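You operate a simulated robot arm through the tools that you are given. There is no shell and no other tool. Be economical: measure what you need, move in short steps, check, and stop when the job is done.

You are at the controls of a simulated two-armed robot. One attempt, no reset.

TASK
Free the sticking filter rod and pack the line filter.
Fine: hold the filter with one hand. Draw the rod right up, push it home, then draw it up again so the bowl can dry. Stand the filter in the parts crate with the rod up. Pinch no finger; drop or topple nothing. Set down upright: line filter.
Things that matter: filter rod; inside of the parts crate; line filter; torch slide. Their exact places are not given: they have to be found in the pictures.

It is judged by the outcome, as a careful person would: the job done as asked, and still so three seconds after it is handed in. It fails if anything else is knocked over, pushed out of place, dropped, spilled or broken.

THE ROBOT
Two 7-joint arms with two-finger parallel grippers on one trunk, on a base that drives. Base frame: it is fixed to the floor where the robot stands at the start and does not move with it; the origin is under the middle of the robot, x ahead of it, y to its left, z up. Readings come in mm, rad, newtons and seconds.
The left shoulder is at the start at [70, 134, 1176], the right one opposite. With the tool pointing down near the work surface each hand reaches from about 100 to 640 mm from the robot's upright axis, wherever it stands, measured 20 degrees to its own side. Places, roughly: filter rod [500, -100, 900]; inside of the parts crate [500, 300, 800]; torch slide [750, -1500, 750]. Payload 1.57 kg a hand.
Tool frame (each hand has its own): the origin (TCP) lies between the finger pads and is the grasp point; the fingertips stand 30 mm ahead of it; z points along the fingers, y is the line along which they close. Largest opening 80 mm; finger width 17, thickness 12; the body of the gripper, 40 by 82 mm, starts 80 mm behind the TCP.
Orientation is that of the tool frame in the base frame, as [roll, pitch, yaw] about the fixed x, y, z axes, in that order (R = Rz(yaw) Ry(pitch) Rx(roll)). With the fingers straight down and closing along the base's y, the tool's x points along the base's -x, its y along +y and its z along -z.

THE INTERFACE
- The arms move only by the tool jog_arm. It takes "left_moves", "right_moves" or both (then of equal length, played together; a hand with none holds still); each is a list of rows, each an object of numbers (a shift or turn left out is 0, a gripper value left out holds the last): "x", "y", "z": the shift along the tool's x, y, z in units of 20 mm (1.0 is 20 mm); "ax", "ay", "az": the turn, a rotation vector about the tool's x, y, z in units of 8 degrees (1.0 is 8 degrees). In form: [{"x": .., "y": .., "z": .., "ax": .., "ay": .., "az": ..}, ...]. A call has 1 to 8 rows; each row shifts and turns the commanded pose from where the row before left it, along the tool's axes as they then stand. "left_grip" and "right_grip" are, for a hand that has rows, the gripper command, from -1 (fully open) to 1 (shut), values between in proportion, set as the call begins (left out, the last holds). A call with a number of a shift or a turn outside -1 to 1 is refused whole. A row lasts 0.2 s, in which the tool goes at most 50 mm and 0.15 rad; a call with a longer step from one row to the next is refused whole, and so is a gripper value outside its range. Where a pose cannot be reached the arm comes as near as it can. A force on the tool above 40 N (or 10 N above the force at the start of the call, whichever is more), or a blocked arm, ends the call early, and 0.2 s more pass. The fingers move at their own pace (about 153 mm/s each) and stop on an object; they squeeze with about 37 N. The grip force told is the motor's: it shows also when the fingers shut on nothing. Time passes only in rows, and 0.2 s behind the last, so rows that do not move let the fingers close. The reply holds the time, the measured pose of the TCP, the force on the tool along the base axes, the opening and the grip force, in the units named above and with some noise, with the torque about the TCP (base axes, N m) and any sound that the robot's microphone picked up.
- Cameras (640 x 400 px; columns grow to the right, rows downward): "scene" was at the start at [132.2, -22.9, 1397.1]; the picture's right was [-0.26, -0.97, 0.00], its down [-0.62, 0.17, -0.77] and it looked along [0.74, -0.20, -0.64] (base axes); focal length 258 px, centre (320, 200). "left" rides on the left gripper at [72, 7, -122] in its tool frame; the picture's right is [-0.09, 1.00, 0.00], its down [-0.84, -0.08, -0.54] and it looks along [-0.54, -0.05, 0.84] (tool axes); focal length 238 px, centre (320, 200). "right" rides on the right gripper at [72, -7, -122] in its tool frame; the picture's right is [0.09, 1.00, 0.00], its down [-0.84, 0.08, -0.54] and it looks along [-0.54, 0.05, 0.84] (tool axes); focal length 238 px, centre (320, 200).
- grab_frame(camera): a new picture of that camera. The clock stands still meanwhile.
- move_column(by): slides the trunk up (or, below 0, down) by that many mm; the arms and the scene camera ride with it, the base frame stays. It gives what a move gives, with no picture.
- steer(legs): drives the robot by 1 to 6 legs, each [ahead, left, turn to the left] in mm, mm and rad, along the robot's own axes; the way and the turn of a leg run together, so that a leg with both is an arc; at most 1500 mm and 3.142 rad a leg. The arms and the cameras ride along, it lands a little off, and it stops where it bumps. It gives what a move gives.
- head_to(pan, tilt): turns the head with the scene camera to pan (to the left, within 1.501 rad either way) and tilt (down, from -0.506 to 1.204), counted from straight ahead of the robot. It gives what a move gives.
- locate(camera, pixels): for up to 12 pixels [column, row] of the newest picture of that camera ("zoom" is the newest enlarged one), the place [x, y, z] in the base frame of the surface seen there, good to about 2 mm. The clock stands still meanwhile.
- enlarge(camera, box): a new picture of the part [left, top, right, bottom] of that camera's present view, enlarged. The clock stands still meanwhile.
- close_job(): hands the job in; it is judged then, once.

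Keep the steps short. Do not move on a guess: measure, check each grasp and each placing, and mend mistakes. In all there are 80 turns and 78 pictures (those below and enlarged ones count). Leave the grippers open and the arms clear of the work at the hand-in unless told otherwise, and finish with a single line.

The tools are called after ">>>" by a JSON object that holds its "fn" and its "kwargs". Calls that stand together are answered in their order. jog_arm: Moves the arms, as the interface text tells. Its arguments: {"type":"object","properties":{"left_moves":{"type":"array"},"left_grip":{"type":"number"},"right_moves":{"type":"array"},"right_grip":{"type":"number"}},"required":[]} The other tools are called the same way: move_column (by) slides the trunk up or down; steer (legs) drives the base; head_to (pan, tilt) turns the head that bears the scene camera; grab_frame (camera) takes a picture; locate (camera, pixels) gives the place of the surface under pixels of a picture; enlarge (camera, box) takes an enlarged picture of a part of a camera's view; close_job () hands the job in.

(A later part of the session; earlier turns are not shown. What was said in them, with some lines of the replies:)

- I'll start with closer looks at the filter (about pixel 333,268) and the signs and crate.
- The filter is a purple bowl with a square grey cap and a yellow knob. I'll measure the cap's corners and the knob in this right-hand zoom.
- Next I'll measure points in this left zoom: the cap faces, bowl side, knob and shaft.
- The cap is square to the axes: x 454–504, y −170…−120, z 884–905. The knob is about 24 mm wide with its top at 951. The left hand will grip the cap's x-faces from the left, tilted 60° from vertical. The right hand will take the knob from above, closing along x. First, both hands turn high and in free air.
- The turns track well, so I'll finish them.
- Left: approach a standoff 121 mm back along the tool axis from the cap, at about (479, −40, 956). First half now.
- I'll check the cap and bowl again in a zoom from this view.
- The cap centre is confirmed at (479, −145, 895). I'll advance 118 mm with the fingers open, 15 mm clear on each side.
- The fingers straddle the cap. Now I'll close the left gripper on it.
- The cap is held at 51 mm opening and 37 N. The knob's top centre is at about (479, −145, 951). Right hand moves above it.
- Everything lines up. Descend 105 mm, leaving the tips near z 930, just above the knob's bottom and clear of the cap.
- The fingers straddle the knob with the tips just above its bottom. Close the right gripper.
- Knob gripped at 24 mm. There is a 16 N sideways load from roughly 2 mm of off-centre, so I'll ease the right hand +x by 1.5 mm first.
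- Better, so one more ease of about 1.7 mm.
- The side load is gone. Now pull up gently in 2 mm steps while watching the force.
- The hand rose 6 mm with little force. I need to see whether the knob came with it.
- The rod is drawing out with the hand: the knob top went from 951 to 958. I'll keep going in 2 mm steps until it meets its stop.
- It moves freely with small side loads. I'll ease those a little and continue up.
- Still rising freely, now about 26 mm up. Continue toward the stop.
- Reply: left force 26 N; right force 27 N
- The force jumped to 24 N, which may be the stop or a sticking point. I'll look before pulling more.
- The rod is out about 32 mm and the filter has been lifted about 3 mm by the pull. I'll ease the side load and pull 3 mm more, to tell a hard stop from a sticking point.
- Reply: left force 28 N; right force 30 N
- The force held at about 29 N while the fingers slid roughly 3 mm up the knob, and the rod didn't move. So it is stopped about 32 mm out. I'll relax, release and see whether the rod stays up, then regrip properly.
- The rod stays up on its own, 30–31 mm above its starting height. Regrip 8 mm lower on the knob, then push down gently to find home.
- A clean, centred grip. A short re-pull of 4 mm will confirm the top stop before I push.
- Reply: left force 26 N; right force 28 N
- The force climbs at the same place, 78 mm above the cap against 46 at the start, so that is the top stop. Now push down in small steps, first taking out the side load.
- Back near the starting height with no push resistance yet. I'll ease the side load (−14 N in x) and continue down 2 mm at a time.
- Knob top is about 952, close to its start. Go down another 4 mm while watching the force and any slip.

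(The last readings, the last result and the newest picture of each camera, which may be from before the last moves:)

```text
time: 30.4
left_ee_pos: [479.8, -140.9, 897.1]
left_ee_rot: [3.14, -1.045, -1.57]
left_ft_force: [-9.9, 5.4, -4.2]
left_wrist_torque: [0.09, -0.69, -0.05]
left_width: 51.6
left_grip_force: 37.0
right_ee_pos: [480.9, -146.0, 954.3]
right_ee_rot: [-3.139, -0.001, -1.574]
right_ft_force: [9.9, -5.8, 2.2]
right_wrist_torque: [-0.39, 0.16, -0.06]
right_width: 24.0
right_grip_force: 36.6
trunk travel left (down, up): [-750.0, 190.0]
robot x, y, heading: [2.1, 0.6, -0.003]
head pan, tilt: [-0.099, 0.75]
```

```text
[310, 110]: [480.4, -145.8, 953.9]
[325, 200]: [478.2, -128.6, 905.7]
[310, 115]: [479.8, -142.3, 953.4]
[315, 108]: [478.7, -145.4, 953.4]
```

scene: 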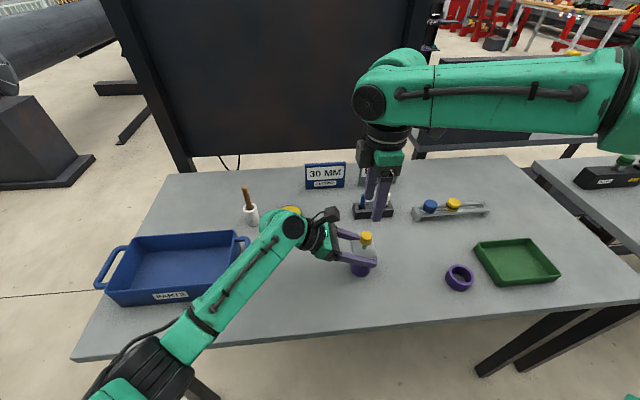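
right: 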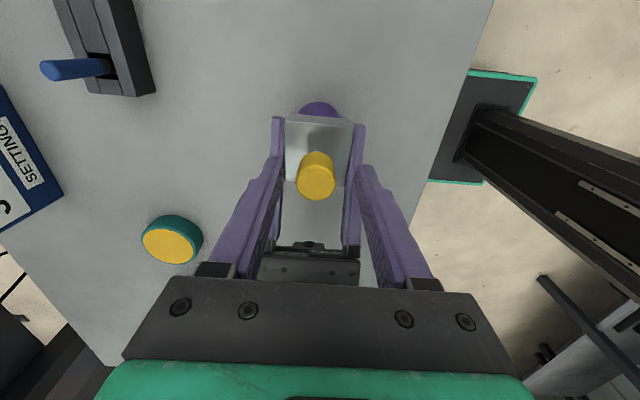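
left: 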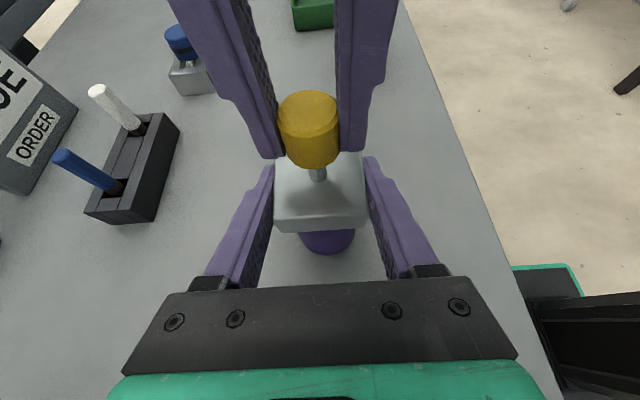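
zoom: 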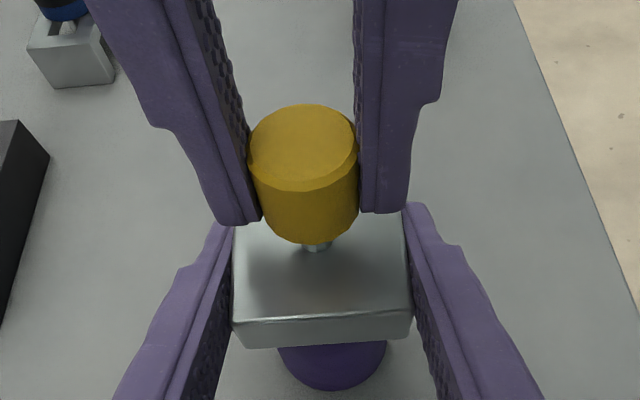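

The knob is now visibly lower than at the start, so home is further down (that locate used the older frame). Ease the side load and keep going.

>>> {"fn": "jog_arm", "kwargs": {"right_moves": [{"y": -0.07, "x": 0.03, "z": 0.1}, {"z": 0.1}, {}]}}

>>> {"fn": "enlarge", "kwargs": {"camera": "left", "box": [200, 50, 440, 260]}}

>>> {"fn": "locate", "kwargs": {"camera": "zoom", "pixels": [[300, 150], [310, 220], [320, 300], [235, 215], [390, 205]]}}

```text
time: 31.2
left_ee_pos: [480.6, -140.5, 897.7]
left_ee_rot: [3.139, -1.045, -1.569]
left_ft_force: [0.7, -3.6, -12.8]
left_wrist_torque: [0.27, 0.17, -0.07]
left_width: 51.8
left_grip_force: 37.0
right_ee_pos: [481.9, -147.0, 948.9]
right_ee_rot: [3.141, 0.001, -1.572]
right_ft_force: [-2.5, 3.5, 10.0]
right_wrist_torque: [-0.05, -0.12, 0.08]
right_width: 24.1
right_grip_force: 36.6
trunk travel left (down, up): [-750.0, 190.0]
robot x, y, heading: [3.3, 2.3, -0.003]
head pan, tilt: [-0.099, 0.75]
```

```text
1.90 times, centred on (320, 155) of left
```

zoom: 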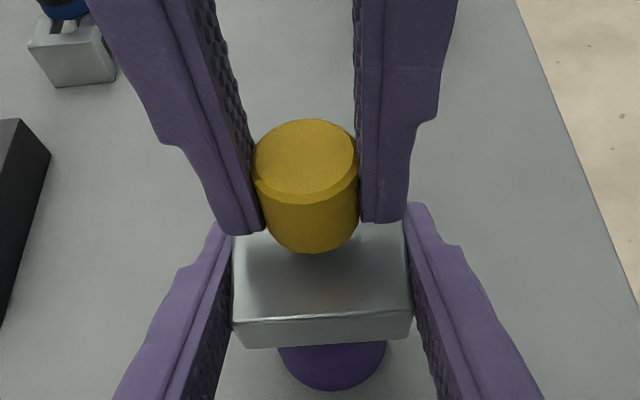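

```text
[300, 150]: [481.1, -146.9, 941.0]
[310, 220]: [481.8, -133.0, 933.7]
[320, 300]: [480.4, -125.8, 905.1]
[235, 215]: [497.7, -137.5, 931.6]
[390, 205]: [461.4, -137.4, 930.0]
```

Knob top is at 941 and 10 N of resistance has appeared. Push another 4 mm to see whether this is the bottom stop.

>>> {"fn": "jog_arm", "kwargs": {"right_moves": [{"z": 0.1}, {"z": 0.1}, {}]}}

>>> {"fn": "enlarge", "kwargs": {"camera": "left", "box": [200, 50, 440, 260]}}

>>> {"fn": "locate", "kwargs": {"camera": "zoom", "pixels": [[300, 155], [310, 225], [320, 300], [235, 220], [390, 210], [310, 145]]}}

```text
time: 32.0
left_ee_pos: [482.9, -140.4, 896.0]
left_ee_rot: [3.14, -1.044, -1.565]
left_ft_force: [16.2, -10.5, -27.1]
left_wrist_torque: [0.35, 0.28, 0.12]
left_width: 51.5
left_grip_force: 37.2
right_ee_pos: [481.6, -146.0, 946.3]
right_ee_rot: [3.141, 0.001, -1.568]
right_ft_force: [-15.1, 11.8, 27.3]
right_wrist_torque: [0.4, 0.43, -0.05]
right_width: 24.6
right_grip_force: 36.2
trunk travel left (down, up): [-750.0, 190.0]
robot x, y, heading: [-0.5, -1.5, 0.0]
head pan, tilt: [-0.099, 0.75]
```

```text
1.90 times, centred on (320, 155) of left
```

zoom: 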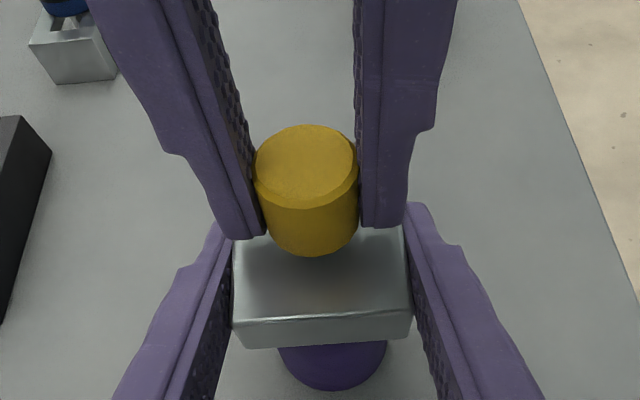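

```text
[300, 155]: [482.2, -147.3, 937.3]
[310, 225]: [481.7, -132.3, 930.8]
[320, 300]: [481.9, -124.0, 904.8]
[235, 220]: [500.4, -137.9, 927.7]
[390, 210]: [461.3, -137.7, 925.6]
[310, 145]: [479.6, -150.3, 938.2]
```

27 N and the knob is down to 33 mm above the cap, with no shaft showing: this looks like the bottom stop. To be sure it's home without risk of finger slip, I'll release, raise, close the fingers and press on the knob's top.

>>> {"fn": "jog_arm", "kwargs": {"right_moves": [{}, {}, {}], "right_grip": -0.2}}

>>> {"fn": "jog_arm", "kwargs": {"right_moves": [{"z": -0.8}, {"z": -0.9}, {"z": -0.5}]}}

>>> {"fn": "jog_arm", "kwargs": {"right_moves": [{}, {}, {}], "right_grip": 1}}

>>> {"fn": "grab_frame", "kwargs": {"camera": "left"}}

>>> {"fn": "locate", "kwargs": {"camera": "left", "pixels": [[315, 135], [310, 130], [325, 205], [325, 160]]}}

```text
time: 32.8
left_ee_pos: [481.0, -140.9, 897.9]
left_ee_rot: [-3.141, -1.048, -1.575]
left_ft_force: [0.1, 0.4, -1.6]
left_wrist_torque: [0.04, 0.0, 0.02]
left_width: 51.9
left_grip_force: 36.7
right_ee_pos: [482.6, -147.1, 943.7]
right_ee_rot: [3.141, -0.001, -1.573]
right_ft_force: [0.9, 0.2, 0.1]
right_wrist_torque: [0.0, 0.0, 0.03]
right_width: 48.1
right_grip_force: 0.1
trunk travel left (down, up): [-750.0, 190.0]
robot x, y, heading: [1.5, -1.2, -0.003]
head pan, tilt: [-0.099, 0.75]
```

```text
time: 33.6
left_ee_pos: [480.3, -141.2, 897.7]
left_ee_rot: [3.141, -1.045, -1.571]
left_ft_force: [0.5, 1.3, -1.4]
left_wrist_torque: [-0.04, 0.03, -0.01]
left_width: 51.4
left_grip_force: 37.1
right_ee_pos: [481.5, -146.9, 989.5]
right_ee_rot: [-3.141, 0.0, -1.572]
right_ft_force: [1.1, 0.0, 0.0]
right_wrist_torque: [-0.03, 0.02, 0.0]
right_width: 48.1
right_grip_force: 0.1
trunk travel left (down, up): [-750.0, 190.0]
robot x, y, heading: [-2.7, 2.7, 0.002]
head pan, tilt: [-0.099, 0.75]
```

```text
time: 34.4
left_ee_pos: [481.3, -140.6, 898.0]
left_ee_rot: [3.141, -1.045, -1.572]
left_ft_force: [0.4, 0.3, -1.5]
left_wrist_torque: [0.02, 0.0, 0.0]
left_width: 51.6
left_grip_force: 37.0
right_ee_pos: [482.5, -146.1, 989.7]
right_ee_rot: [-3.141, 0.001, -1.573]
right_ft_force: [-0.6, 0.5, -0.2]
right_wrist_torque: [0.02, 0.03, -0.02]
right_width: 0.0
right_grip_force: 21.4
trunk travel left (down, up): [-750.0, 190.0]
robot x, y, heading: [0.2, 2.3, -0.006]
head pan, tilt: [-0.099, 0.75]
```

```text
44 pictures are left
```

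left: 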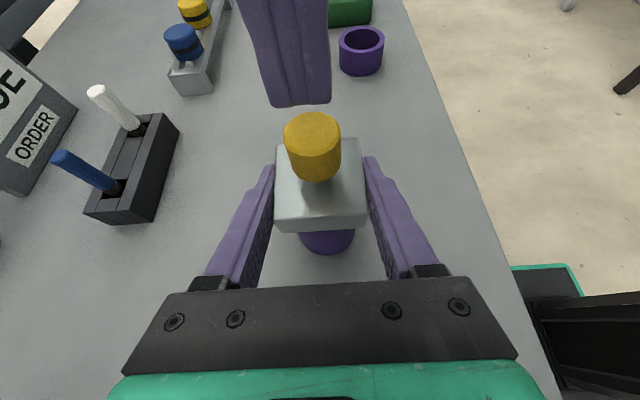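

```text
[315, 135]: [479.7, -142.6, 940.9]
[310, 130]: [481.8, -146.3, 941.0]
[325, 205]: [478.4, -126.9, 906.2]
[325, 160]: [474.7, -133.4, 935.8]
```

Knob top is at about 940. Press down: 16 mm, then 2 mm steps to see where it stops.

>>> {"fn": "jog_arm", "kwargs": {"right_moves": [{"z": 0.5}, {"z": 0.3}, {"z": 0.1}, {"z": 0.1}, {"z": 0.1}]}}

>>> {"fn": "jog_arm", "kwargs": {"right_moves": [{"z": 0.1}, {"z": 0.05}]}}

>>> {"fn": "enlarge", "kwargs": {"camera": "left", "box": [200, 50, 440, 260]}}

>>> {"fn": "locate", "kwargs": {"camera": "zoom", "pixels": [[310, 183], [310, 230], [320, 300], [310, 175]]}}

```text
time: 35.6
left_ee_pos: [480.0, -140.4, 896.0]
left_ee_rot: [3.141, -1.04, -1.57]
left_ft_force: [8.1, 3.9, -19.0]
left_wrist_torque: [-0.72, -0.16, 0.12]
left_width: 51.6
left_grip_force: 37.2
right_ee_pos: [481.2, -145.9, 969.2]
right_ee_rot: [-3.135, 0.002, -1.573]
right_ft_force: [-3.6, -6.7, 32.7]
right_wrist_torque: [-0.22, 0.15, 0.01]
right_width: 0.1
right_grip_force: 21.3
trunk travel left (down, up): [-750.0, 190.0]
robot x, y, heading: [-1.9, 1.0, -0.0]
head pan, tilt: [-0.099, 0.75]
```

```text
time: 36.0
left_ee_pos: [479.7, -138.1, 896.6]
left_ee_rot: [-3.141, -1.041, -1.566]
left_ft_force: [4.5, -1.1, -3.7]
left_wrist_torque: [0.05, 0.29, 0.37]
left_width: 51.5
left_grip_force: 36.9
right_ee_pos: [481.4, -146.0, 969.6]
right_ee_rot: [-3.128, 0.001, -1.572]
right_ft_force: [-5.3, 0.5, 20.4]
right_wrist_torque: [0.03, 0.17, -0.15]
right_width: 0.0
right_grip_force: 21.3
trunk travel left (down, up): [-750.0, 190.0]
robot x, y, heading: [-0.2, 2.0, 0.002]
head pan, tilt: [-0.099, 0.75]
stopped in row 1 (right hand): the force on the tool passed its limit (the readings are from after the stop); the commanded pose is now the measured one
```

```text
1.90 times, centred on (320, 155) of left
```

zoom: 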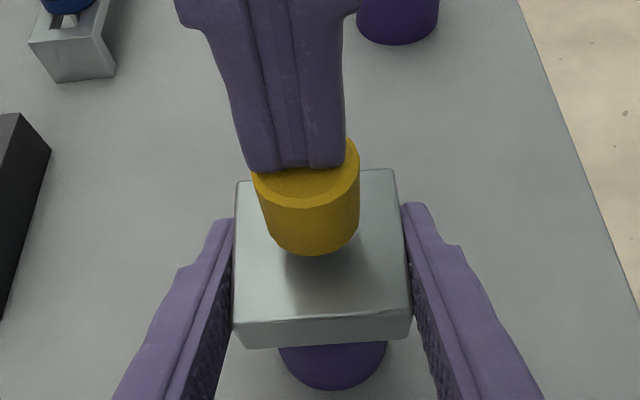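

```text
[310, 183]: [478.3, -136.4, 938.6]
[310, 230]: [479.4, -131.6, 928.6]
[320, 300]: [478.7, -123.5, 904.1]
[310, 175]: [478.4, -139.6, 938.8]
```

It held past 40 N without moving, so the rod is home: 34.5 mm above the cap. Now lift, open, and regrip the knob by its sides for the second draw.

>>> {"fn": "jog_arm", "kwargs": {"right_moves": [{"z": -0.5}, {"z": -0.7}, {}]}}

>>> {"fn": "jog_arm", "kwargs": {"right_moves": [{}, {}], "right_grip": -0.2}}

>>> {"fn": "grab_frame", "kwargs": {"camera": "left"}}

```text
time: 36.8
left_ee_pos: [481.7, -138.4, 897.0]
left_ee_rot: [3.14, -1.044, -1.568]
left_ft_force: [1.4, 0.3, 5.6]
left_wrist_torque: [0.11, -0.06, -0.03]
left_width: 51.4
left_grip_force: 37.6
right_ee_pos: [481.3, -147.1, 990.3]
right_ee_rot: [-3.137, -0.002, -1.571]
right_ft_force: [0.0, -0.7, 0.1]
right_wrist_torque: [-0.03, -0.03, 0.01]
right_width: 0.0
right_grip_force: 21.5
trunk travel left (down, up): [-750.0, 190.0]
robot x, y, heading: [1.3, -0.0, 0.0]
head pan, tilt: [-0.099, 0.75]
```

```text
time: 37.4
left_ee_pos: [482.1, -139.2, 896.3]
left_ee_rot: [-3.141, -1.044, -1.57]
left_ft_force: [2.5, -0.6, 8.4]
left_wrist_torque: [0.04, -0.11, -0.03]
left_width: 52.0
left_grip_force: 37.3
right_ee_pos: [480.9, -146.5, 990.6]
right_ee_rot: [-3.137, -0.001, -1.574]
right_ft_force: [-0.1, 0.0, 0.6]
right_wrist_torque: [0.0, 0.01, 0.02]
right_width: 47.8
right_grip_force: 0.0
trunk travel left (down, up): [-750.0, 190.0]
robot x, y, heading: [-2.4, 2.7, -0.001]
head pan, tilt: [-0.099, 0.75]
```

```text
42 pictures are left
```

left: 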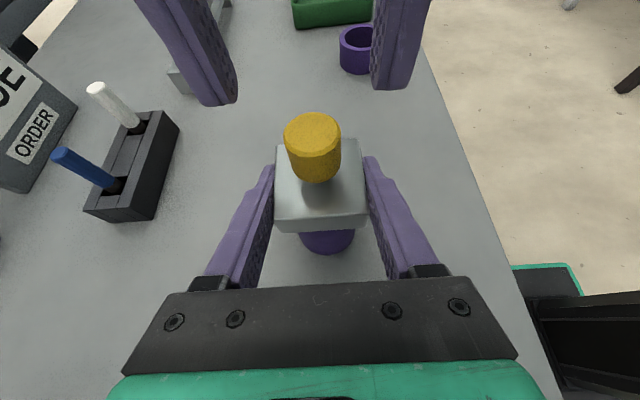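

The knob is centred between the fingers. Descend 42 mm so the tips are at about 918, and close.

>>> {"fn": "jog_arm", "kwargs": {"right_moves": [{"z": 1}, {"z": 0.7}, {"z": 0.4}, {}]}}

>>> {"fn": "jog_arm", "kwargs": {"right_moves": [{}, {}, {}], "right_grip": 1}}

>>> {"fn": "enlarge", "kwargs": {"camera": "left", "box": [200, 50, 440, 260]}}

```text
time: 38.4
left_ee_pos: [480.9, -139.5, 895.9]
left_ee_rot: [3.141, -1.044, -1.568]
left_ft_force: [3.1, -2.3, 10.9]
left_wrist_torque: [0.09, -0.17, -0.06]
left_width: 51.8
left_grip_force: 36.8
right_ee_pos: [481.5, -145.0, 949.1]
right_ee_rot: [-3.135, 0.001, -1.573]
right_ft_force: [0.7, -0.7, 0.1]
right_wrist_torque: [0.01, 0.01, -0.01]
right_width: 47.9
right_grip_force: 0.1
trunk travel left (down, up): [-750.0, 190.0]
robot x, y, heading: [1.8, 1.1, -0.0]
head pan, tilt: [-0.099, 0.75]
```

```text
time: 39.2
left_ee_pos: [480.9, -139.8, 897.6]
left_ee_rot: [-3.141, -1.042, -1.568]
left_ft_force: [6.4, -3.5, 10.6]
left_wrist_torque: [-0.03, -0.25, 0.02]
left_width: 51.4
left_grip_force: 37.1
right_ee_pos: [481.3, -145.8, 948.0]
right_ee_rot: [-3.135, 0.0, -1.572]
right_ft_force: [-5.2, 1.5, -0.4]
right_wrist_torque: [0.02, 0.57, 0.03]
right_width: 23.7
right_grip_force: 35.9
trunk travel left (down, up): [-750.0, 190.0]
robot x, y, heading: [1.8, -1.2, -0.003]
head pan, tilt: [-0.099, 0.75]
```

```text
1.90 times, centred on (320, 155) of left
```

zoom: 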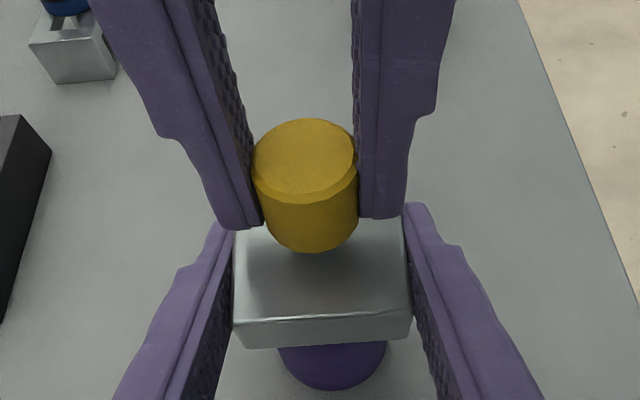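

Good grip. Draw up about 22 mm in small steps.

>>> {"fn": "jog_arm", "kwargs": {"right_moves": [{"z": -0.14, "y": 0.03}, {"z": -0.14}, {"z": -0.14}, {"z": -0.14}, {"z": -0.14}, {"z": -0.14}, {"z": -0.14}, {"z": -0.14}]}}

```text
time: 41.0
left_ee_pos: [480.7, -140.3, 896.3]
left_ee_rot: [3.141, -1.043, -1.567]
left_ft_force: [3.9, -8.6, 12.4]
left_wrist_torque: [0.24, -0.25, -0.05]
left_width: 51.7
left_grip_force: 37.2
right_ee_pos: [480.9, -146.3, 972.3]
right_ee_rot: [-3.135, 0.001, -1.572]
right_ft_force: [-1.2, 7.6, -2.2]
right_wrist_torque: [0.36, 0.48, 0.0]
right_width: 23.6
right_grip_force: 35.4
trunk travel left (down, up): [-750.0, 190.0]
robot x, y, heading: [3.0, -2.2, 0.005]
head pan, tilt: [-0.099, 0.75]
```

Moving freely. I'll ease y slightly and draw another 18 mm.

>>> {"fn": "jog_arm", "kwargs": {"right_moves": [{"z": -0.15, "x": -0.05}, {"z": -0.15}, {"z": -0.15}, {"z": -0.15}, {"z": -0.1}, {"z": -0.1}, {"z": -0.1}]}}

>>> {"fn": "enlarge", "kwargs": {"camera": "left", "box": [200, 0, 440, 240]}}

```text
time: 42.6
left_ee_pos: [480.4, -139.3, 896.9]
left_ee_rot: [-3.141, -1.042, -1.569]
left_ft_force: [-2.0, 7.2, 16.0]
left_wrist_torque: [-0.78, -0.32, 0.09]
left_width: 51.6
left_grip_force: 37.5
right_ee_pos: [480.3, -145.7, 989.1]
right_ee_rot: [-3.137, -0.002, -1.575]
right_ft_force: [2.6, -9.8, -3.3]
right_wrist_torque: [-0.3, 0.39, -0.05]
right_width: 24.1
right_grip_force: 36.0
trunk travel left (down, up): [-750.0, 190.0]
robot x, y, heading: [-1.7, -0.4, 0.004]
head pan, tilt: [-0.099, 0.75]
```

```text
1.67 times, centred on (320, 120) of left
```

zoom: 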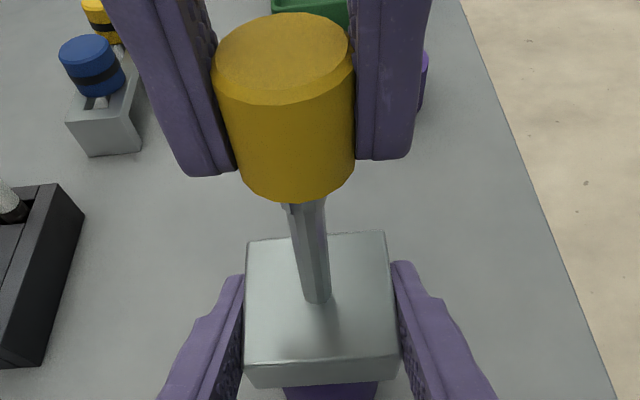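

Nearly up. Keep on in 2 mm steps to the stop, easing y.

>>> {"fn": "jog_arm", "kwargs": {"right_moves": [{"z": -0.1, "x": 0.04}, {"z": -0.1}, {"z": -0.1}, {}]}}

>>> {"fn": "jog_arm", "kwargs": {"right_moves": [{"z": -0.1}, {}]}}

>>> {"fn": "enlarge", "kwargs": {"camera": "left", "box": [200, 0, 440, 240]}}

>>> {"fn": "locate", "kwargs": {"camera": "zoom", "pixels": [[280, 50], [280, 40], [330, 330], [290, 130]]}}

```text
time: 43.6
left_ee_pos: [481.6, -140.6, 896.9]
left_ee_rot: [-3.139, -1.045, -1.569]
left_ft_force: [-1.1, 3.0, 25.8]
left_wrist_torque: [-0.44, -0.22, 0.1]
left_width: 51.7
left_grip_force: 36.2
right_ee_pos: [481.5, -147.1, 993.9]
right_ee_rot: [-3.139, -0.001, -1.573]
right_ft_force: [1.0, -3.2, -26.2]
right_wrist_torque: [-0.01, 0.38, -0.06]
right_width: 24.3
right_grip_force: 36.0
trunk travel left (down, up): [-750.0, 190.0]
robot x, y, heading: [-3.2, 0.9, 0.005]
head pan, tilt: [-0.099, 0.75]
```

```text
time: 44.2
left_ee_pos: [481.1, -140.3, 896.3]
left_ee_rot: [-3.141, -1.046, -1.569]
left_ft_force: [2.9, -0.9, 27.8]
left_wrist_torque: [-0.13, -0.08, 0.06]
left_width: 51.5
left_grip_force: 37.1
right_ee_pos: [483.0, -147.1, 995.7]
right_ee_rot: [-3.139, 0.0, -1.573]
right_ft_force: [-3.0, 0.8, -28.7]
right_wrist_torque: [0.08, 0.41, 0.0]
right_width: 23.9
right_grip_force: 35.7
trunk travel left (down, up): [-750.0, 190.0]
robot x, y, heading: [1.0, -4.1, 0.003]
head pan, tilt: [-0.099, 0.75]
```

```text
1.67 times, centred on (320, 120) of left
```

zoom: 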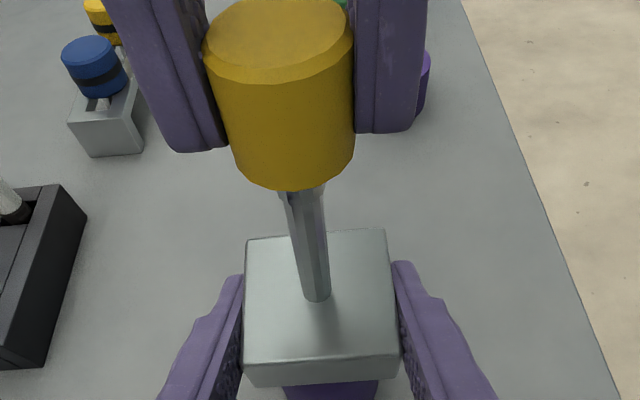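

```text
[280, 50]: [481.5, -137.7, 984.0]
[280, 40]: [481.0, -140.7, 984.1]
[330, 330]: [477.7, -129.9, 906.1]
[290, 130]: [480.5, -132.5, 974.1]
```

The top stop again, 78 mm above the cap. Relax the pull slightly, open the right hand, and take it straight up and clear.

>>> {"fn": "jog_arm", "kwargs": {"right_moves": [{"z": 0.1}, {}]}}

>>> {"fn": "jog_arm", "kwargs": {"right_moves": [{}, {}, {}], "right_grip": -0.2}}

>>> {"fn": "jog_arm", "kwargs": {"right_moves": [{"z": -1}, {"z": -1}, {"z": -1}, {"z": -1}, {"z": -1}, {"z": -1, "x": 0.8}, {"z": -1, "x": 1}, {"z": -1, "x": 1}]}}

>>> {"fn": "jog_arm", "kwargs": {"right_moves": [{"x": 1}, {"x": 1}, {"x": 1}, {"x": 1}]}}

>>> {"fn": "grab_frame", "kwargs": {"camera": "left"}}

>>> {"fn": "grab_frame", "kwargs": {"camera": "scene"}}

>>> {"fn": "locate", "kwargs": {"camera": "left", "pixels": [[297, 40], [297, 30], [325, 200], [325, 225]]}}

```text
time: 44.8
left_ee_pos: [481.9, -139.7, 894.4]
left_ee_rot: [3.139, -1.042, -1.565]
left_ft_force: [1.9, 0.3, 21.4]
left_wrist_torque: [-0.26, -0.29, 0.06]
left_width: 51.5
left_grip_force: 36.7
right_ee_pos: [482.6, -145.2, 994.1]
right_ee_rot: [-3.137, -0.002, -1.572]
right_ft_force: [-2.7, 0.8, -21.7]
right_wrist_torque: [0.17, 0.53, -0.03]
right_width: 23.6
right_grip_force: 35.3
trunk travel left (down, up): [-750.0, 190.0]
robot x, y, heading: [1.5, -0.9, -0.004]
head pan, tilt: [-0.099, 0.75]
```

```text
time: 45.6
left_ee_pos: [479.6, -139.0, 895.4]
left_ee_rot: [3.136, -1.041, -1.565]
left_ft_force: [-1.6, 1.1, 8.6]
left_wrist_torque: [0.15, 0.19, 0.01]
left_width: 51.3
left_grip_force: 36.6
right_ee_pos: [480.4, -145.8, 995.5]
right_ee_rot: [-3.136, 0.0, -1.573]
right_ft_force: [-0.3, -0.2, 0.0]
right_wrist_torque: [-0.04, -0.01, 0.01]
right_width: 48.2
right_grip_force: 0.0
trunk travel left (down, up): [-750.0, 190.0]
robot x, y, heading: [1.7, 0.9, 0.001]
head pan, tilt: [-0.099, 0.75]
```

```text
time: 47.4
left_ee_pos: [481.3, -138.8, 895.0]
left_ee_rot: [3.138, -1.04, -1.566]
left_ft_force: [0.1, 0.0, -1.9]
left_wrist_torque: [0.03, 0.04, 0.0]
left_width: 51.5
left_grip_force: 36.9
right_ee_pos: [480.0, -201.0, 1155.4]
right_ee_rot: [-3.137, 0.0, -1.575]
right_ft_force: [0.7, 0.2, -0.1]
right_wrist_torque: [0.03, 0.0, 0.01]
right_width: 48.0
right_grip_force: 0.0
trunk travel left (down, up): [-750.0, 190.0]
robot x, y, heading: [2.8, 1.3, -0.001]
head pan, tilt: [-0.099, 0.75]
```

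```text
time: 48.4
left_ee_pos: [482.5, -139.9, 895.7]
left_ee_rot: [3.137, -1.041, -1.566]
left_ft_force: [0.0, 0.1, -2.1]
left_wrist_torque: [-0.01, 0.01, 0.01]
left_width: 51.4
left_grip_force: 36.8
right_ee_pos: [477.6, -284.4, 1155.5]
right_ee_rot: [-3.137, 0.0, -1.572]
right_ft_force: [0.2, -0.3, -0.6]
right_wrist_torque: [0.01, 0.02, 0.03]
right_width: 48.0
right_grip_force: 0.1
trunk travel left (down, up): [-750.0, 190.0]
robot x, y, heading: [-1.9, 1.9, 0.007]
head pan, tilt: [-0.099, 0.75]
```

```text
38 pictures are left
```

left: 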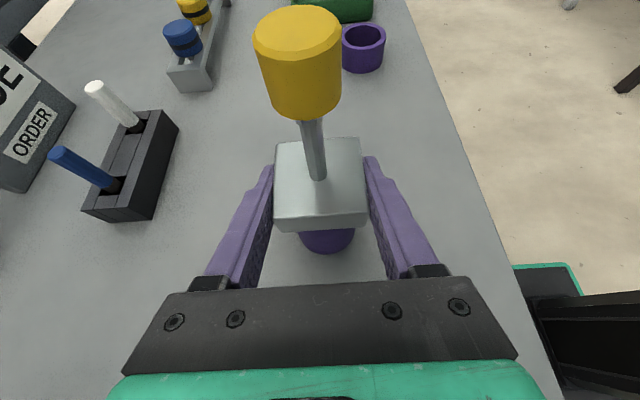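

```text
37 pictures are left
```

scene: 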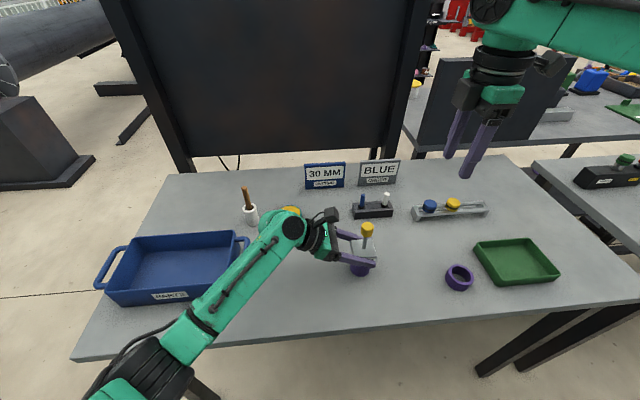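

```text
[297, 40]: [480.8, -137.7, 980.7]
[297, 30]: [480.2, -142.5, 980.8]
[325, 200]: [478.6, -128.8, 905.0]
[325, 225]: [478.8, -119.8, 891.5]
```

The rod stays up with the right hand clear. Now a slow small lift with the left to check the hold, and crate measurements in the current scene picture.

>>> {"fn": "jog_arm", "kwargs": {"left_moves": [{"x": 0.2165, "z": -0.125}, {"x": 0.2165, "z": -0.125}, {"x": 0.2165, "z": -0.125}, {"x": 0.2165, "z": -0.125}]}}

>>> {"fn": "locate", "kwargs": {"camera": "scene", "pixels": [[180, 265], [130, 255], [215, 245], [210, 275], [130, 285], [180, 237], [240, 245], [120, 265], [232, 285], [110, 300], [247, 265], [107, 270]]}}

>>> {"fn": "grab_frame", "kwargs": {"camera": "left"}}

```text
time: 49.4
left_ee_pos: [480.4, -139.6, 916.5]
left_ee_rot: [3.137, -1.039, -1.565]
left_ft_force: [-0.3, 0.5, -1.3]
left_wrist_torque: [0.01, -0.01, 0.01]
left_width: 51.4
left_grip_force: 36.9
right_ee_pos: [480.9, -280.3, 1154.4]
right_ee_rot: [-3.136, 0.0, -1.57]
right_ft_force: [-0.4, -0.5, 0.1]
right_wrist_torque: [0.01, -0.01, 0.0]
right_width: 48.2
right_grip_force: 0.0
trunk travel left (down, up): [-750.0, 190.0]
robot x, y, heading: [2.6, 0.4, -0.001]
head pan, tilt: [-0.099, 0.75]
```

```text
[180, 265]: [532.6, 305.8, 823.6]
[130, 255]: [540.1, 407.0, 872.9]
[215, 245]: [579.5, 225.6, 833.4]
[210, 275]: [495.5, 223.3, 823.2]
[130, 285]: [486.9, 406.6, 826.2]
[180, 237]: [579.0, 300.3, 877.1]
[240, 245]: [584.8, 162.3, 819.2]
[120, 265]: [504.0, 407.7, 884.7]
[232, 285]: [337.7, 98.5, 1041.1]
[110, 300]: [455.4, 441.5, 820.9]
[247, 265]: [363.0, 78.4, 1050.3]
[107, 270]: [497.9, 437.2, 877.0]
```

```text
36 pictures are left
```

left: 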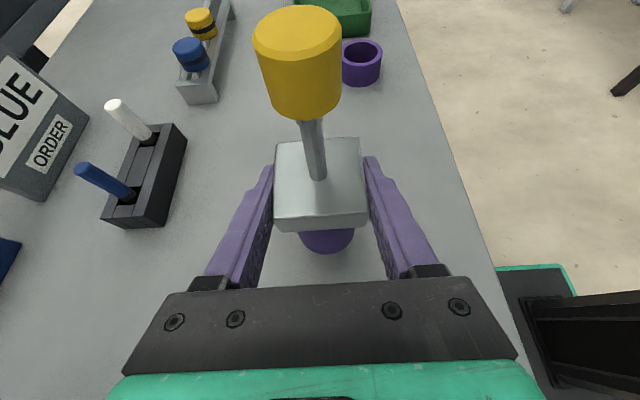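

Lifted 20 mm cleanly; the cap hasn't moved in the fingers and the rod is still up. The crate floor is at z 823, the rim at 885, inside about x 440–579 and y 180–407. Lift further to clear the rim.

>>> {"fn": "jog_arm", "kwargs": {"left_moves": [{"x": 0.58, "z": -0.335}, {"x": 0.58, "z": -0.335}, {"x": 0.58, "z": -0.335}, {"x": 0.58, "z": -0.335}, {"x": 0.58, "z": -0.335}, {"x": 0.58, "z": -0.335}, {"x": 0.58, "z": -0.335}, {"x": 0.58, "z": -0.335}]}}

>>> {"fn": "jog_arm", "kwargs": {"left_moves": [{"x": -0.5, "z": -0.866, "y": -0.067}, {"x": -0.5, "z": -0.866, "y": -0.067}, {"x": -0.5, "z": -0.866, "y": -0.067}, {"x": -0.5, "z": -0.866, "y": -0.067}, {"x": -0.5, "z": -0.866, "y": -0.067}, {"x": -0.5, "z": -0.866, "y": -0.067}, {"x": -0.5, "z": -0.866, "y": -0.067}]}}

>>> {"fn": "grab_frame", "kwargs": {"camera": "scene"}}

```text
time: 51.2
left_ee_pos: [482.0, -139.0, 1023.1]
left_ee_rot: [3.137, -1.041, -1.564]
left_ft_force: [-0.7, 0.0, -1.3]
left_wrist_torque: [0.0, -0.01, -0.02]
left_width: 51.6
left_grip_force: 37.0
right_ee_pos: [479.5, -281.7, 1154.4]
right_ee_rot: [-3.135, 0.0, -1.572]
right_ft_force: [-0.6, 0.5, -1.2]
right_wrist_torque: [0.01, 0.0, -0.01]
right_width: 47.9
right_grip_force: 0.1
trunk travel left (down, up): [-750.0, 190.0]
robot x, y, heading: [-3.8, 1.4, -0.002]
head pan, tilt: [-0.099, 0.75]
```

```text
time: 52.8
left_ee_pos: [491.2, -0.7, 1024.7]
left_ee_rot: [3.139, -1.042, -1.565]
left_ft_force: [0.7, 0.7, -1.5]
left_wrist_torque: [0.02, 0.01, -0.01]
left_width: 51.2
left_grip_force: 36.8
right_ee_pos: [479.1, -280.4, 1154.7]
right_ee_rot: [-3.136, -0.001, -1.571]
right_ft_force: [0.0, -1.0, 0.9]
right_wrist_torque: [-0.03, -0.01, 0.0]
right_width: 48.1
right_grip_force: 0.0
trunk travel left (down, up): [-750.0, 190.0]
robot x, y, heading: [-0.3, -3.7, 0.001]
head pan, tilt: [-0.099, 0.75]
```

```text
35 pictures are left
```

scene: 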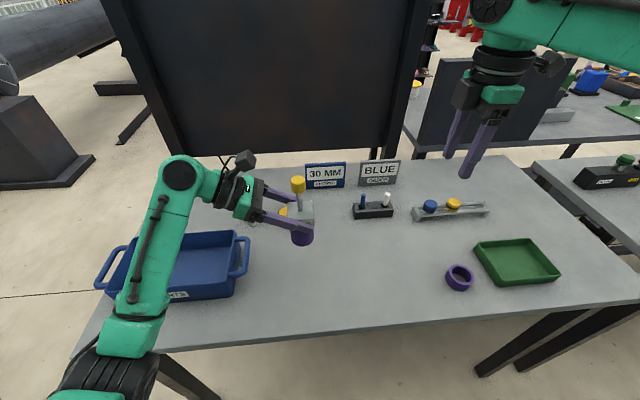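

The carry is steady and upright. Continue toward the crate at the same height.

>>> {"fn": "jog_arm", "kwargs": {"left_moves": [{"x": -0.5, "z": -0.866, "y": -0.067}, {"x": -0.5, "z": -0.866, "y": -0.067}, {"x": -0.5, "z": -0.866, "y": -0.067}, {"x": -0.5, "z": -0.866, "y": -0.067}, {"x": -0.5, "z": -0.866, "y": -0.067}, {"x": -0.5, "z": -0.866, "y": -0.067}, {"x": -0.5, "z": -0.866, "y": -0.067}]}}

>>> {"fn": "jog_arm", "kwargs": {"left_moves": [{"x": -0.5, "z": -0.866, "y": -0.067}, {"x": -0.5, "z": -0.866, "y": -0.067}, {"x": -0.5, "z": -0.866, "y": -0.067}, {"x": -0.5, "z": -0.866, "y": -0.067}, {"x": -0.5, "z": -0.866, "y": -0.067}, {"x": -0.5, "z": -0.866, "y": -0.067}, {"x": -0.5, "z": -0.866, "y": -0.067}]}}

>>> {"fn": "head_to", "kwargs": {"pan": 0.35, "tilt": 0.8}}

>>> {"fn": "grab_frame", "kwargs": {"camera": "scene"}}

>>> {"fn": "grab_frame", "kwargs": {"camera": "left"}}

```text
time: 54.4
left_ee_pos: [499.0, 138.8, 1025.3]
left_ee_rot: [3.136, -1.042, -1.563]
left_ft_force: [-0.6, 0.6, -1.1]
left_wrist_torque: [-0.01, 0.01, -0.02]
left_width: 51.8
left_grip_force: 37.3
right_ee_pos: [479.3, -280.4, 1155.1]
right_ee_rot: [-3.136, -0.001, -1.573]
right_ft_force: [-0.4, 0.0, 0.4]
right_wrist_torque: [-0.02, -0.04, -0.01]
right_width: 47.9
right_grip_force: 0.1
trunk travel left (down, up): [-750.0, 190.0]
robot x, y, heading: [-1.9, -0.6, -0.001]
head pan, tilt: [-0.099, 0.75]
```

```text
time: 56.0
left_ee_pos: [508.9, 281.0, 1025.0]
left_ee_rot: [3.138, -1.044, -1.566]
left_ft_force: [-0.8, 0.9, -2.0]
left_wrist_torque: [0.01, -0.02, -0.03]
left_width: 51.8
left_grip_force: 37.5
right_ee_pos: [478.7, -280.7, 1154.4]
right_ee_rot: [-3.138, -0.001, -1.573]
right_ft_force: [-0.1, 0.1, 0.5]
right_wrist_torque: [-0.02, 0.04, -0.03]
right_width: 47.9
right_grip_force: 0.0
trunk travel left (down, up): [-750.0, 190.0]
robot x, y, heading: [-1.0, 5.1, -0.002]
head pan, tilt: [-0.099, 0.75]
```

```text
time: 56.9
left_ee_pos: [508.5, 278.9, 1024.3]
left_ee_rot: [3.139, -1.041, -1.564]
left_ft_force: [-0.2, 0.4, -1.8]
left_wrist_torque: [0.0, 0.03, 0.03]
left_width: 51.2
left_grip_force: 37.1
right_ee_pos: [480.6, -280.4, 1153.9]
right_ee_rot: [-3.137, 0.002, -1.575]
right_ft_force: [0.4, -0.4, 0.2]
right_wrist_torque: [0.02, 0.0, 0.0]
right_width: 48.0
right_grip_force: 0.1
trunk travel left (down, up): [-750.0, 190.0]
robot x, y, heading: [0.8, 1.7, -0.0]
head pan, tilt: [0.351, 0.799]
```

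```text
34 pictures are left
```

scene: 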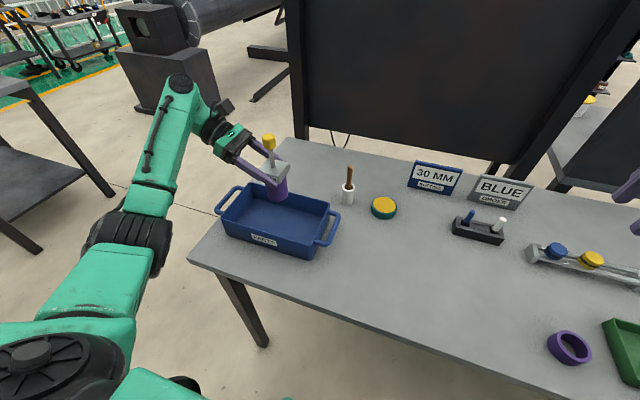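

```text
33 pictures are left
```

left: 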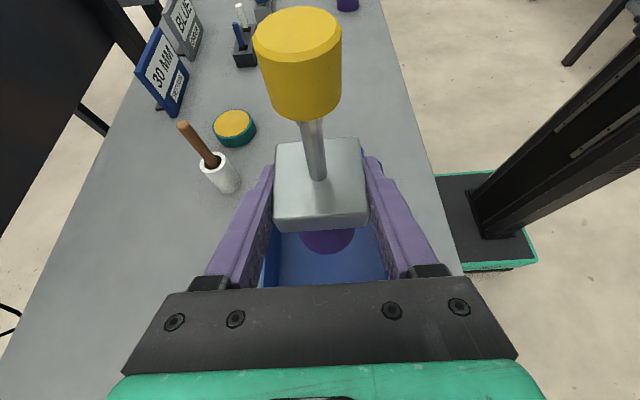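

The filter is over the crate. I'll measure the crate in a zoom to confirm the place before lowering.

>>> {"fn": "enlarge", "kwargs": {"camera": "scene", "box": [200, 120, 360, 270]}}

>>> {"fn": "locate", "kwargs": {"camera": "scene", "pixels": [[300, 225], [265, 215], [325, 208], [308, 235], [230, 215], [244, 190], [278, 195], [300, 198], [322, 230], [270, 178]]}}

```text
2.67 times, centred on (280, 195) of scene
```

zoom: 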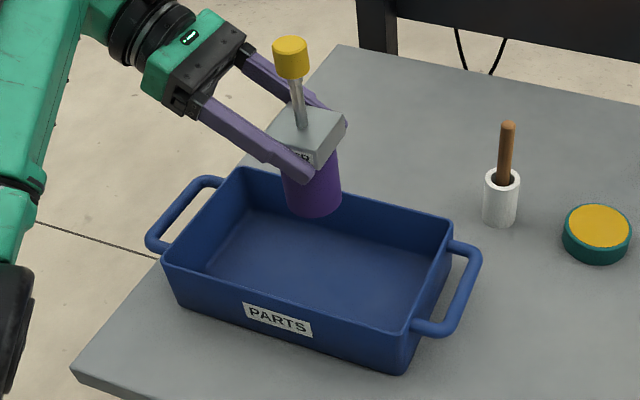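

```text
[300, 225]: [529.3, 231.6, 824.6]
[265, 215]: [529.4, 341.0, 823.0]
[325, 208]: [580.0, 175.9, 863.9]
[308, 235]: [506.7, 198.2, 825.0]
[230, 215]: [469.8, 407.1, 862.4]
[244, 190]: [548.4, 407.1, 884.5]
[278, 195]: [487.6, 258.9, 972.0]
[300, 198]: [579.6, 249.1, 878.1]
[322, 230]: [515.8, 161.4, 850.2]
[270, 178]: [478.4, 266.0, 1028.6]
```

The spot is well inside: the filter centre is near (508, 275). Lower 108 mm, leaving about 15 mm to the floor.

>>> {"fn": "jog_arm", "kwargs": {"left_moves": [{"x": -0.585, "z": 0.338}, {"x": -0.585, "z": 0.338}, {"x": -0.585, "z": 0.338}, {"x": -0.585, "z": 0.338}, {"x": -0.585, "z": 0.338}, {"x": -0.585, "z": 0.338}, {"x": -0.585, "z": 0.338}, {"x": -0.585, "z": 0.338}]}}

>>> {"fn": "enlarge", "kwargs": {"camera": "scene", "box": [200, 120, 360, 270]}}

```text
time: 58.7
left_ee_pos: [510.8, 279.5, 916.7]
left_ee_rot: [3.135, -1.041, -1.565]
left_ft_force: [0.4, 0.5, -1.2]
left_wrist_torque: [0.01, -0.03, -0.01]
left_width: 51.7
left_grip_force: 37.4
right_ee_pos: [479.8, -281.1, 1154.6]
right_ee_rot: [-3.137, 0.001, -1.574]
right_ft_force: [0.3, 0.5, 0.3]
right_wrist_torque: [-0.01, 0.02, 0.0]
right_width: 47.6
right_grip_force: 0.1
trunk travel left (down, up): [-750.0, 190.0]
robot x, y, heading: [3.9, -3.0, -0.001]
head pan, tilt: [0.351, 0.799]
```

```text
2.67 times, centred on (280, 195) of scene
```

zoom: 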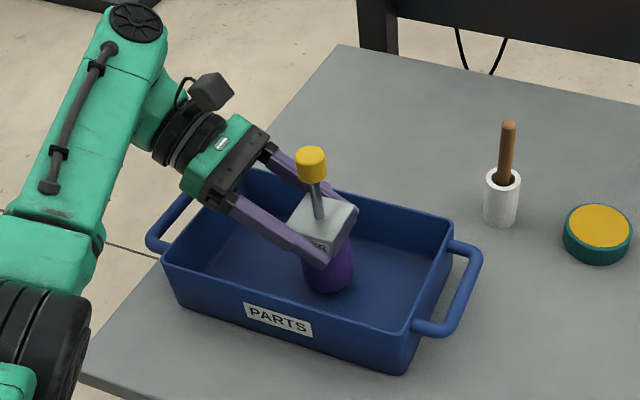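

Well inside the crate. Lower 12 mm, then feel for the floor.

>>> {"fn": "jog_arm", "kwargs": {"left_moves": [{"x": -0.173, "z": 0.1}, {"x": -0.173, "z": 0.1}, {"x": -0.173, "z": 0.1}]}}

>>> {"fn": "jog_arm", "kwargs": {"left_moves": [{"x": -0.087, "z": 0.05}, {"x": -0.087, "z": 0.05}]}}

```text
time: 59.5
left_ee_pos: [507.5, 279.8, 904.4]
left_ee_rot: [3.137, -1.041, -1.565]
left_ft_force: [0.3, 0.4, -2.6]
left_wrist_torque: [0.01, -0.01, 0.06]
left_width: 51.5
left_grip_force: 37.0
right_ee_pos: [479.1, -282.2, 1153.7]
right_ee_rot: [-3.137, 0.001, -1.572]
right_ft_force: [-0.2, -1.0, 0.0]
right_wrist_torque: [0.01, 0.03, -0.02]
right_width: 47.8
right_grip_force: 0.1
trunk travel left (down, up): [-750.0, 190.0]
robot x, y, heading: [-2.0, 0.2, -0.002]
head pan, tilt: [0.351, 0.799]
```

```text
time: 60.1
left_ee_pos: [509.2, 280.0, 899.6]
left_ee_rot: [3.138, -1.043, -1.563]
left_ft_force: [0.8, 0.3, -1.7]
left_wrist_torque: [0.04, 0.01, 0.02]
left_width: 51.4
left_grip_force: 37.2
right_ee_pos: [480.6, -281.1, 1155.4]
right_ee_rot: [-3.135, -0.001, -1.572]
right_ft_force: [0.3, 0.9, 0.4]
right_wrist_torque: [0.01, 0.01, 0.03]
right_width: 48.1
right_grip_force: 0.0
trunk travel left (down, up): [-750.0, 190.0]
robot x, y, heading: [-1.2, 2.1, -0.001]
head pan, tilt: [0.351, 0.799]
```

No contact yet, so continue in 1 mm steps.

>>> {"fn": "jog_arm", "kwargs": {"left_moves": [{"x": -0.043, "z": 0.025}, {"x": -0.043, "z": 0.025}]}}

>>> {"fn": "jog_arm", "kwargs": {"left_moves": [{"x": -0.043, "z": 0.025}]}}

```text
time: 60.7
left_ee_pos: [507.8, 279.4, 899.4]
left_ee_rot: [-3.138, -1.042, -1.572]
left_ft_force: [0.4, 2.2, 5.2]
left_wrist_torque: [0.17, 0.07, -0.05]
left_width: 51.6
left_grip_force: 37.1
right_ee_pos: [478.6, -281.4, 1154.4]
right_ee_rot: [-3.136, 0.0, -1.572]
right_ft_force: [0.1, 0.0, 0.9]
right_wrist_torque: [-0.04, 0.04, 0.03]
right_width: 48.1
right_grip_force: 0.0
trunk travel left (down, up): [-750.0, 190.0]
robot x, y, heading: [1.3, 1.7, 0.003]
head pan, tilt: [0.351, 0.799]
```

```text
time: 61.1
left_ee_pos: [506.6, 279.4, 899.1]
left_ee_rot: [-3.133, -1.041, -1.576]
left_ft_force: [3.7, 4.8, 15.4]
left_wrist_torque: [0.44, 0.08, -0.11]
left_width: 51.5
left_grip_force: 37.0
right_ee_pos: [477.2, -281.3, 1155.9]
right_ee_rot: [-3.134, 0.0, -1.57]
right_ft_force: [0.2, 1.3, 0.2]
right_wrist_torque: [0.03, 0.02, 0.0]
right_width: 47.9
right_grip_force: 0.0
trunk travel left (down, up): [-750.0, 190.0]
robot x, y, heading: [3.4, -0.7, -0.001]
head pan, tilt: [0.351, 0.799]
```

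The floor is touched at 15 N. Back off about 1 mm and look before opening.

>>> {"fn": "jog_arm", "kwargs": {"left_moves": [{"x": 0.039, "z": -0.0225}, {}]}}

>>> {"fn": "enlarge", "kwargs": {"camera": "scene", "box": [230, 140, 330, 240]}}

>>> {"fn": "grab_frame", "kwargs": {"camera": "left"}}

```text
time: 61.7
left_ee_pos: [506.1, 279.2, 899.8]
left_ee_rot: [-3.135, -1.042, -1.572]
left_ft_force: [6.2, 3.1, 18.9]
left_wrist_torque: [0.33, -0.19, -0.08]
left_width: 51.8
left_grip_force: 36.9
right_ee_pos: [479.2, -281.8, 1155.8]
right_ee_rot: [-3.136, -0.001, -1.572]
right_ft_force: [0.4, 0.3, 0.0]
right_wrist_torque: [-0.03, 0.01, -0.01]
right_width: 48.2
right_grip_force: 0.1
trunk travel left (down, up): [-750.0, 190.0]
robot x, y, heading: [0.5, 0.0, -0.002]
head pan, tilt: [0.351, 0.799]
```

```text
4.00 times, centred on (280, 190) of scene
```

zoom: 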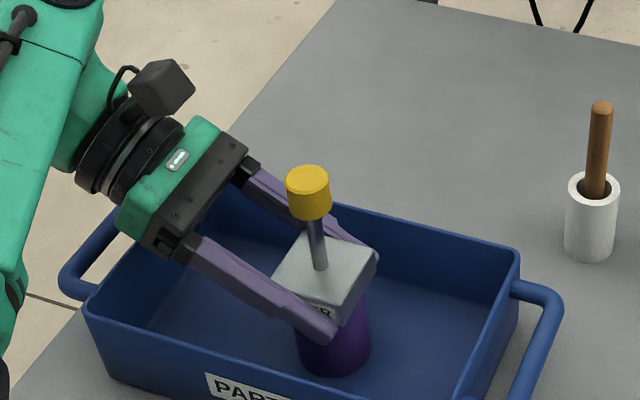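

```text
29 pictures are left
```

left: 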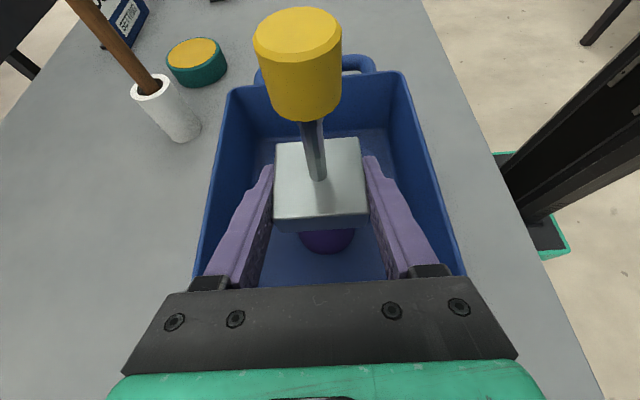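

Still 19 N, so raise another 1.2 mm. I'll also check the cap's levelness from the left picture.

>>> {"fn": "jog_arm", "kwargs": {"left_moves": [{"x": 0.052, "z": -0.03}, {}]}}

>>> {"fn": "enlarge", "kwargs": {"camera": "left", "box": [220, 0, 420, 260]}}

>>> {"fn": "locate", "kwargs": {"camera": "left", "pixels": [[282, 150], [355, 145], [280, 212], [362, 210], [300, 30], [325, 250], [250, 250], [390, 240]]}}

```text
time: 62.3
left_ee_pos: [507.0, 279.3, 900.6]
left_ee_rot: [3.138, -1.04, -1.567]
left_ft_force: [3.9, -0.8, 12.1]
left_wrist_torque: [-0.02, -0.17, 0.01]
left_width: 51.3
left_grip_force: 36.7
right_ee_pos: [478.3, -283.0, 1154.2]
right_ee_rot: [-3.136, 0.0, -1.572]
right_ft_force: [0.2, 0.0, -0.7]
right_wrist_torque: [0.0, 0.01, -0.02]
right_width: 48.3
right_grip_force: 0.0
trunk travel left (down, up): [-750.0, 190.0]
robot x, y, heading: [0.5, -0.5, 0.001]
head pan, tilt: [0.351, 0.799]
```

```text
1.54 times, centred on (320, 130) of left
```

zoom: 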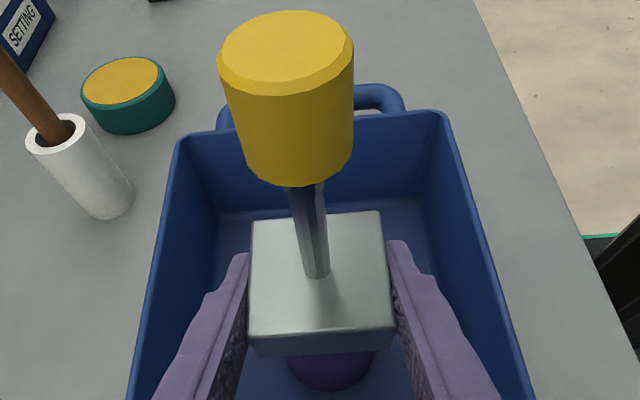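

```text
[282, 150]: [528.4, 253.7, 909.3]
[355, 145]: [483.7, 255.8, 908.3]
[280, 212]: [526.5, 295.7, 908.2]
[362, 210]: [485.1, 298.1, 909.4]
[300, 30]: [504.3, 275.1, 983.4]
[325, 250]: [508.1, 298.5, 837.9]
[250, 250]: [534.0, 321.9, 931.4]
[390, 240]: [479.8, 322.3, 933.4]
```

The cap is level at 909, exactly crate-floor height plus the filter, and the rod is up. Open the left hand and check.

>>> {"fn": "jog_arm", "kwargs": {"left_moves": [{}, {}, {}], "left_grip": -1}}

>>> {"fn": "grab_frame", "kwargs": {"camera": "left"}}

>>> {"fn": "locate", "kwargs": {"camera": "left", "pixels": [[282, 150], [355, 145], [280, 212], [362, 210], [300, 30]]}}

```text
time: 63.1
left_ee_pos: [507.6, 279.5, 898.3]
left_ee_rot: [3.137, -1.041, -1.563]
left_ft_force: [0.4, -1.3, -0.2]
left_wrist_torque: [-0.02, 0.01, 0.0]
left_width: 80.1
left_grip_force: 0.1
right_ee_pos: [479.5, -280.0, 1155.0]
right_ee_rot: [-3.135, 0.0, -1.572]
right_ft_force: [0.1, 0.2, -0.4]
right_wrist_torque: [0.04, 0.04, -0.04]
right_width: 48.1
right_grip_force: 0.0
trunk travel left (down, up): [-750.0, 190.0]
robot x, y, heading: [0.0, -3.7, -0.002]
head pan, tilt: [0.351, 0.799]
```

```text
27 pictures are left
```

left: 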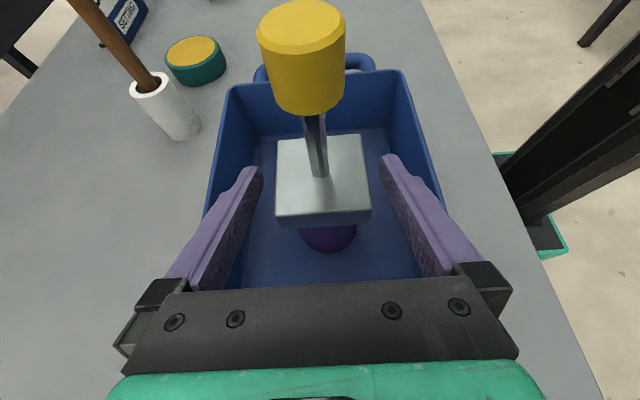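

```text
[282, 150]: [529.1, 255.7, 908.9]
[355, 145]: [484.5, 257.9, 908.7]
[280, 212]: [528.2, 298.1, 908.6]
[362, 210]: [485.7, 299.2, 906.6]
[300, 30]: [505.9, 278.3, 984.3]
```

It stands level and free, with the fingers clear on both sides. Withdraw the left hand back along its own axis, then up.

>>> {"fn": "jog_arm", "kwargs": {"left_moves": [{"z": -0.7}, {"z": -0.9}, {"z": -0.9}, {"z": -0.9}, {"z": -0.9}, {"z": -0.9}, {"z": -0.9}]}}

>>> {"fn": "jog_arm", "kwargs": {"left_moves": [{"x": 0.8, "z": -0.4}, {"x": 0.8, "z": -0.4}, {"x": 0.8, "z": -0.4}, {"x": 0.8, "z": -0.4}, {"x": 0.8, "z": -0.4}], "right_moves": [{}, {}, {}, {}, {}], "right_grip": -1}}

>>> {"fn": "grab_frame", "kwargs": {"camera": "scene"}}

>>> {"fn": "enlarge", "kwargs": {"camera": "scene", "box": [220, 120, 340, 260]}}

>>> {"fn": "locate", "kwargs": {"camera": "zoom", "pixels": [[315, 170], [320, 255]]}}

```text
time: 64.7
left_ee_pos: [476.1, 372.4, 975.3]
left_ee_rot: [-3.129, -1.03, -1.591]
left_ft_force: [0.0, -0.6, -0.4]
left_wrist_torque: [0.01, 0.02, -0.01]
left_width: 80.2
left_grip_force: 0.1
left hand out of reach, approached as far as the arm can: row 3, 4, 5, 6, 7
right_ee_pos: [479.2, -280.8, 1155.2]
right_ee_rot: [-3.136, 0.001, -1.572]
right_ft_force: [-0.2, 0.4, 0.3]
right_wrist_torque: [0.0, -0.03, -0.01]
right_width: 48.1
right_grip_force: 0.0
trunk travel left (down, up): [-750.0, 190.0]
robot x, y, heading: [1.4, -0.6, -0.002]
head pan, tilt: [0.351, 0.799]
```

```text
time: 65.9
left_ee_pos: [476.1, 367.3, 1062.8]
left_ee_rot: [3.137, -1.04, -1.563]
left_ft_force: [-0.9, -0.2, 0.1]
left_wrist_torque: [0.0, 0.0, -0.01]
left_width: 79.9
left_grip_force: 0.1
right_ee_pos: [478.3, -280.8, 1153.8]
right_ee_rot: [-3.136, 0.001, -1.572]
right_ft_force: [-0.2, 0.1, -0.7]
right_wrist_torque: [-0.01, 0.01, -0.01]
right_width: 80.2
right_grip_force: 0.1
trunk travel left (down, up): [-750.0, 190.0]
robot x, y, heading: [-1.2, 1.7, -0.004]
head pan, tilt: [0.351, 0.799]
```

```text
26 pictures are left
```

scene: 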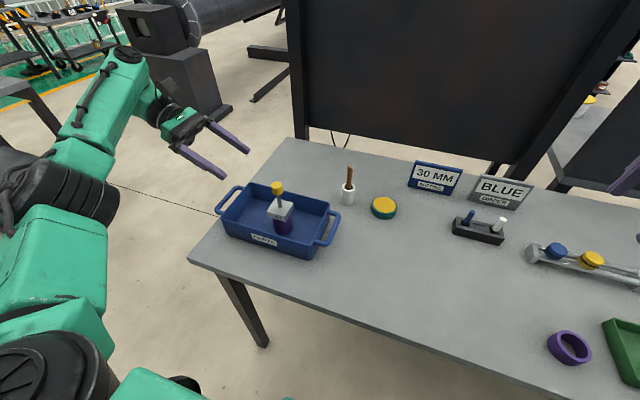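

```text
2.86 times, centred on (280, 190) of scene
```

zoom: 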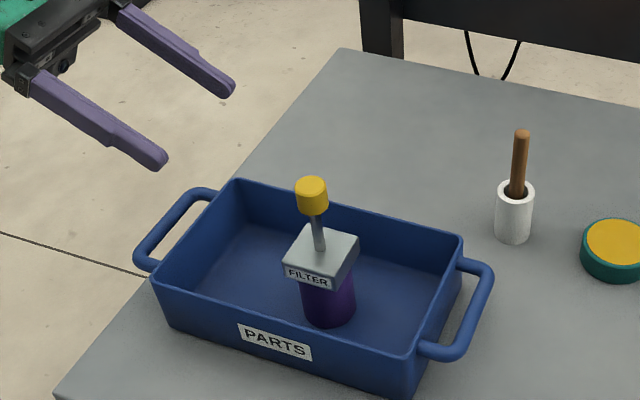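

```text
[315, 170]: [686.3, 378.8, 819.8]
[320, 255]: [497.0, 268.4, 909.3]
```

The filter stands upright in the crate with the rod up. The crate and the other items are where they were, and both hands are open and clear. Handing in.

>>> {"fn": "close_job", "kwargs": {}}

```text
The job is handed in.
```

Job handed in: the rod was drawn right up, pushed home and drawn up again, and the line filter now stands upright in the parts crate with its rod up.
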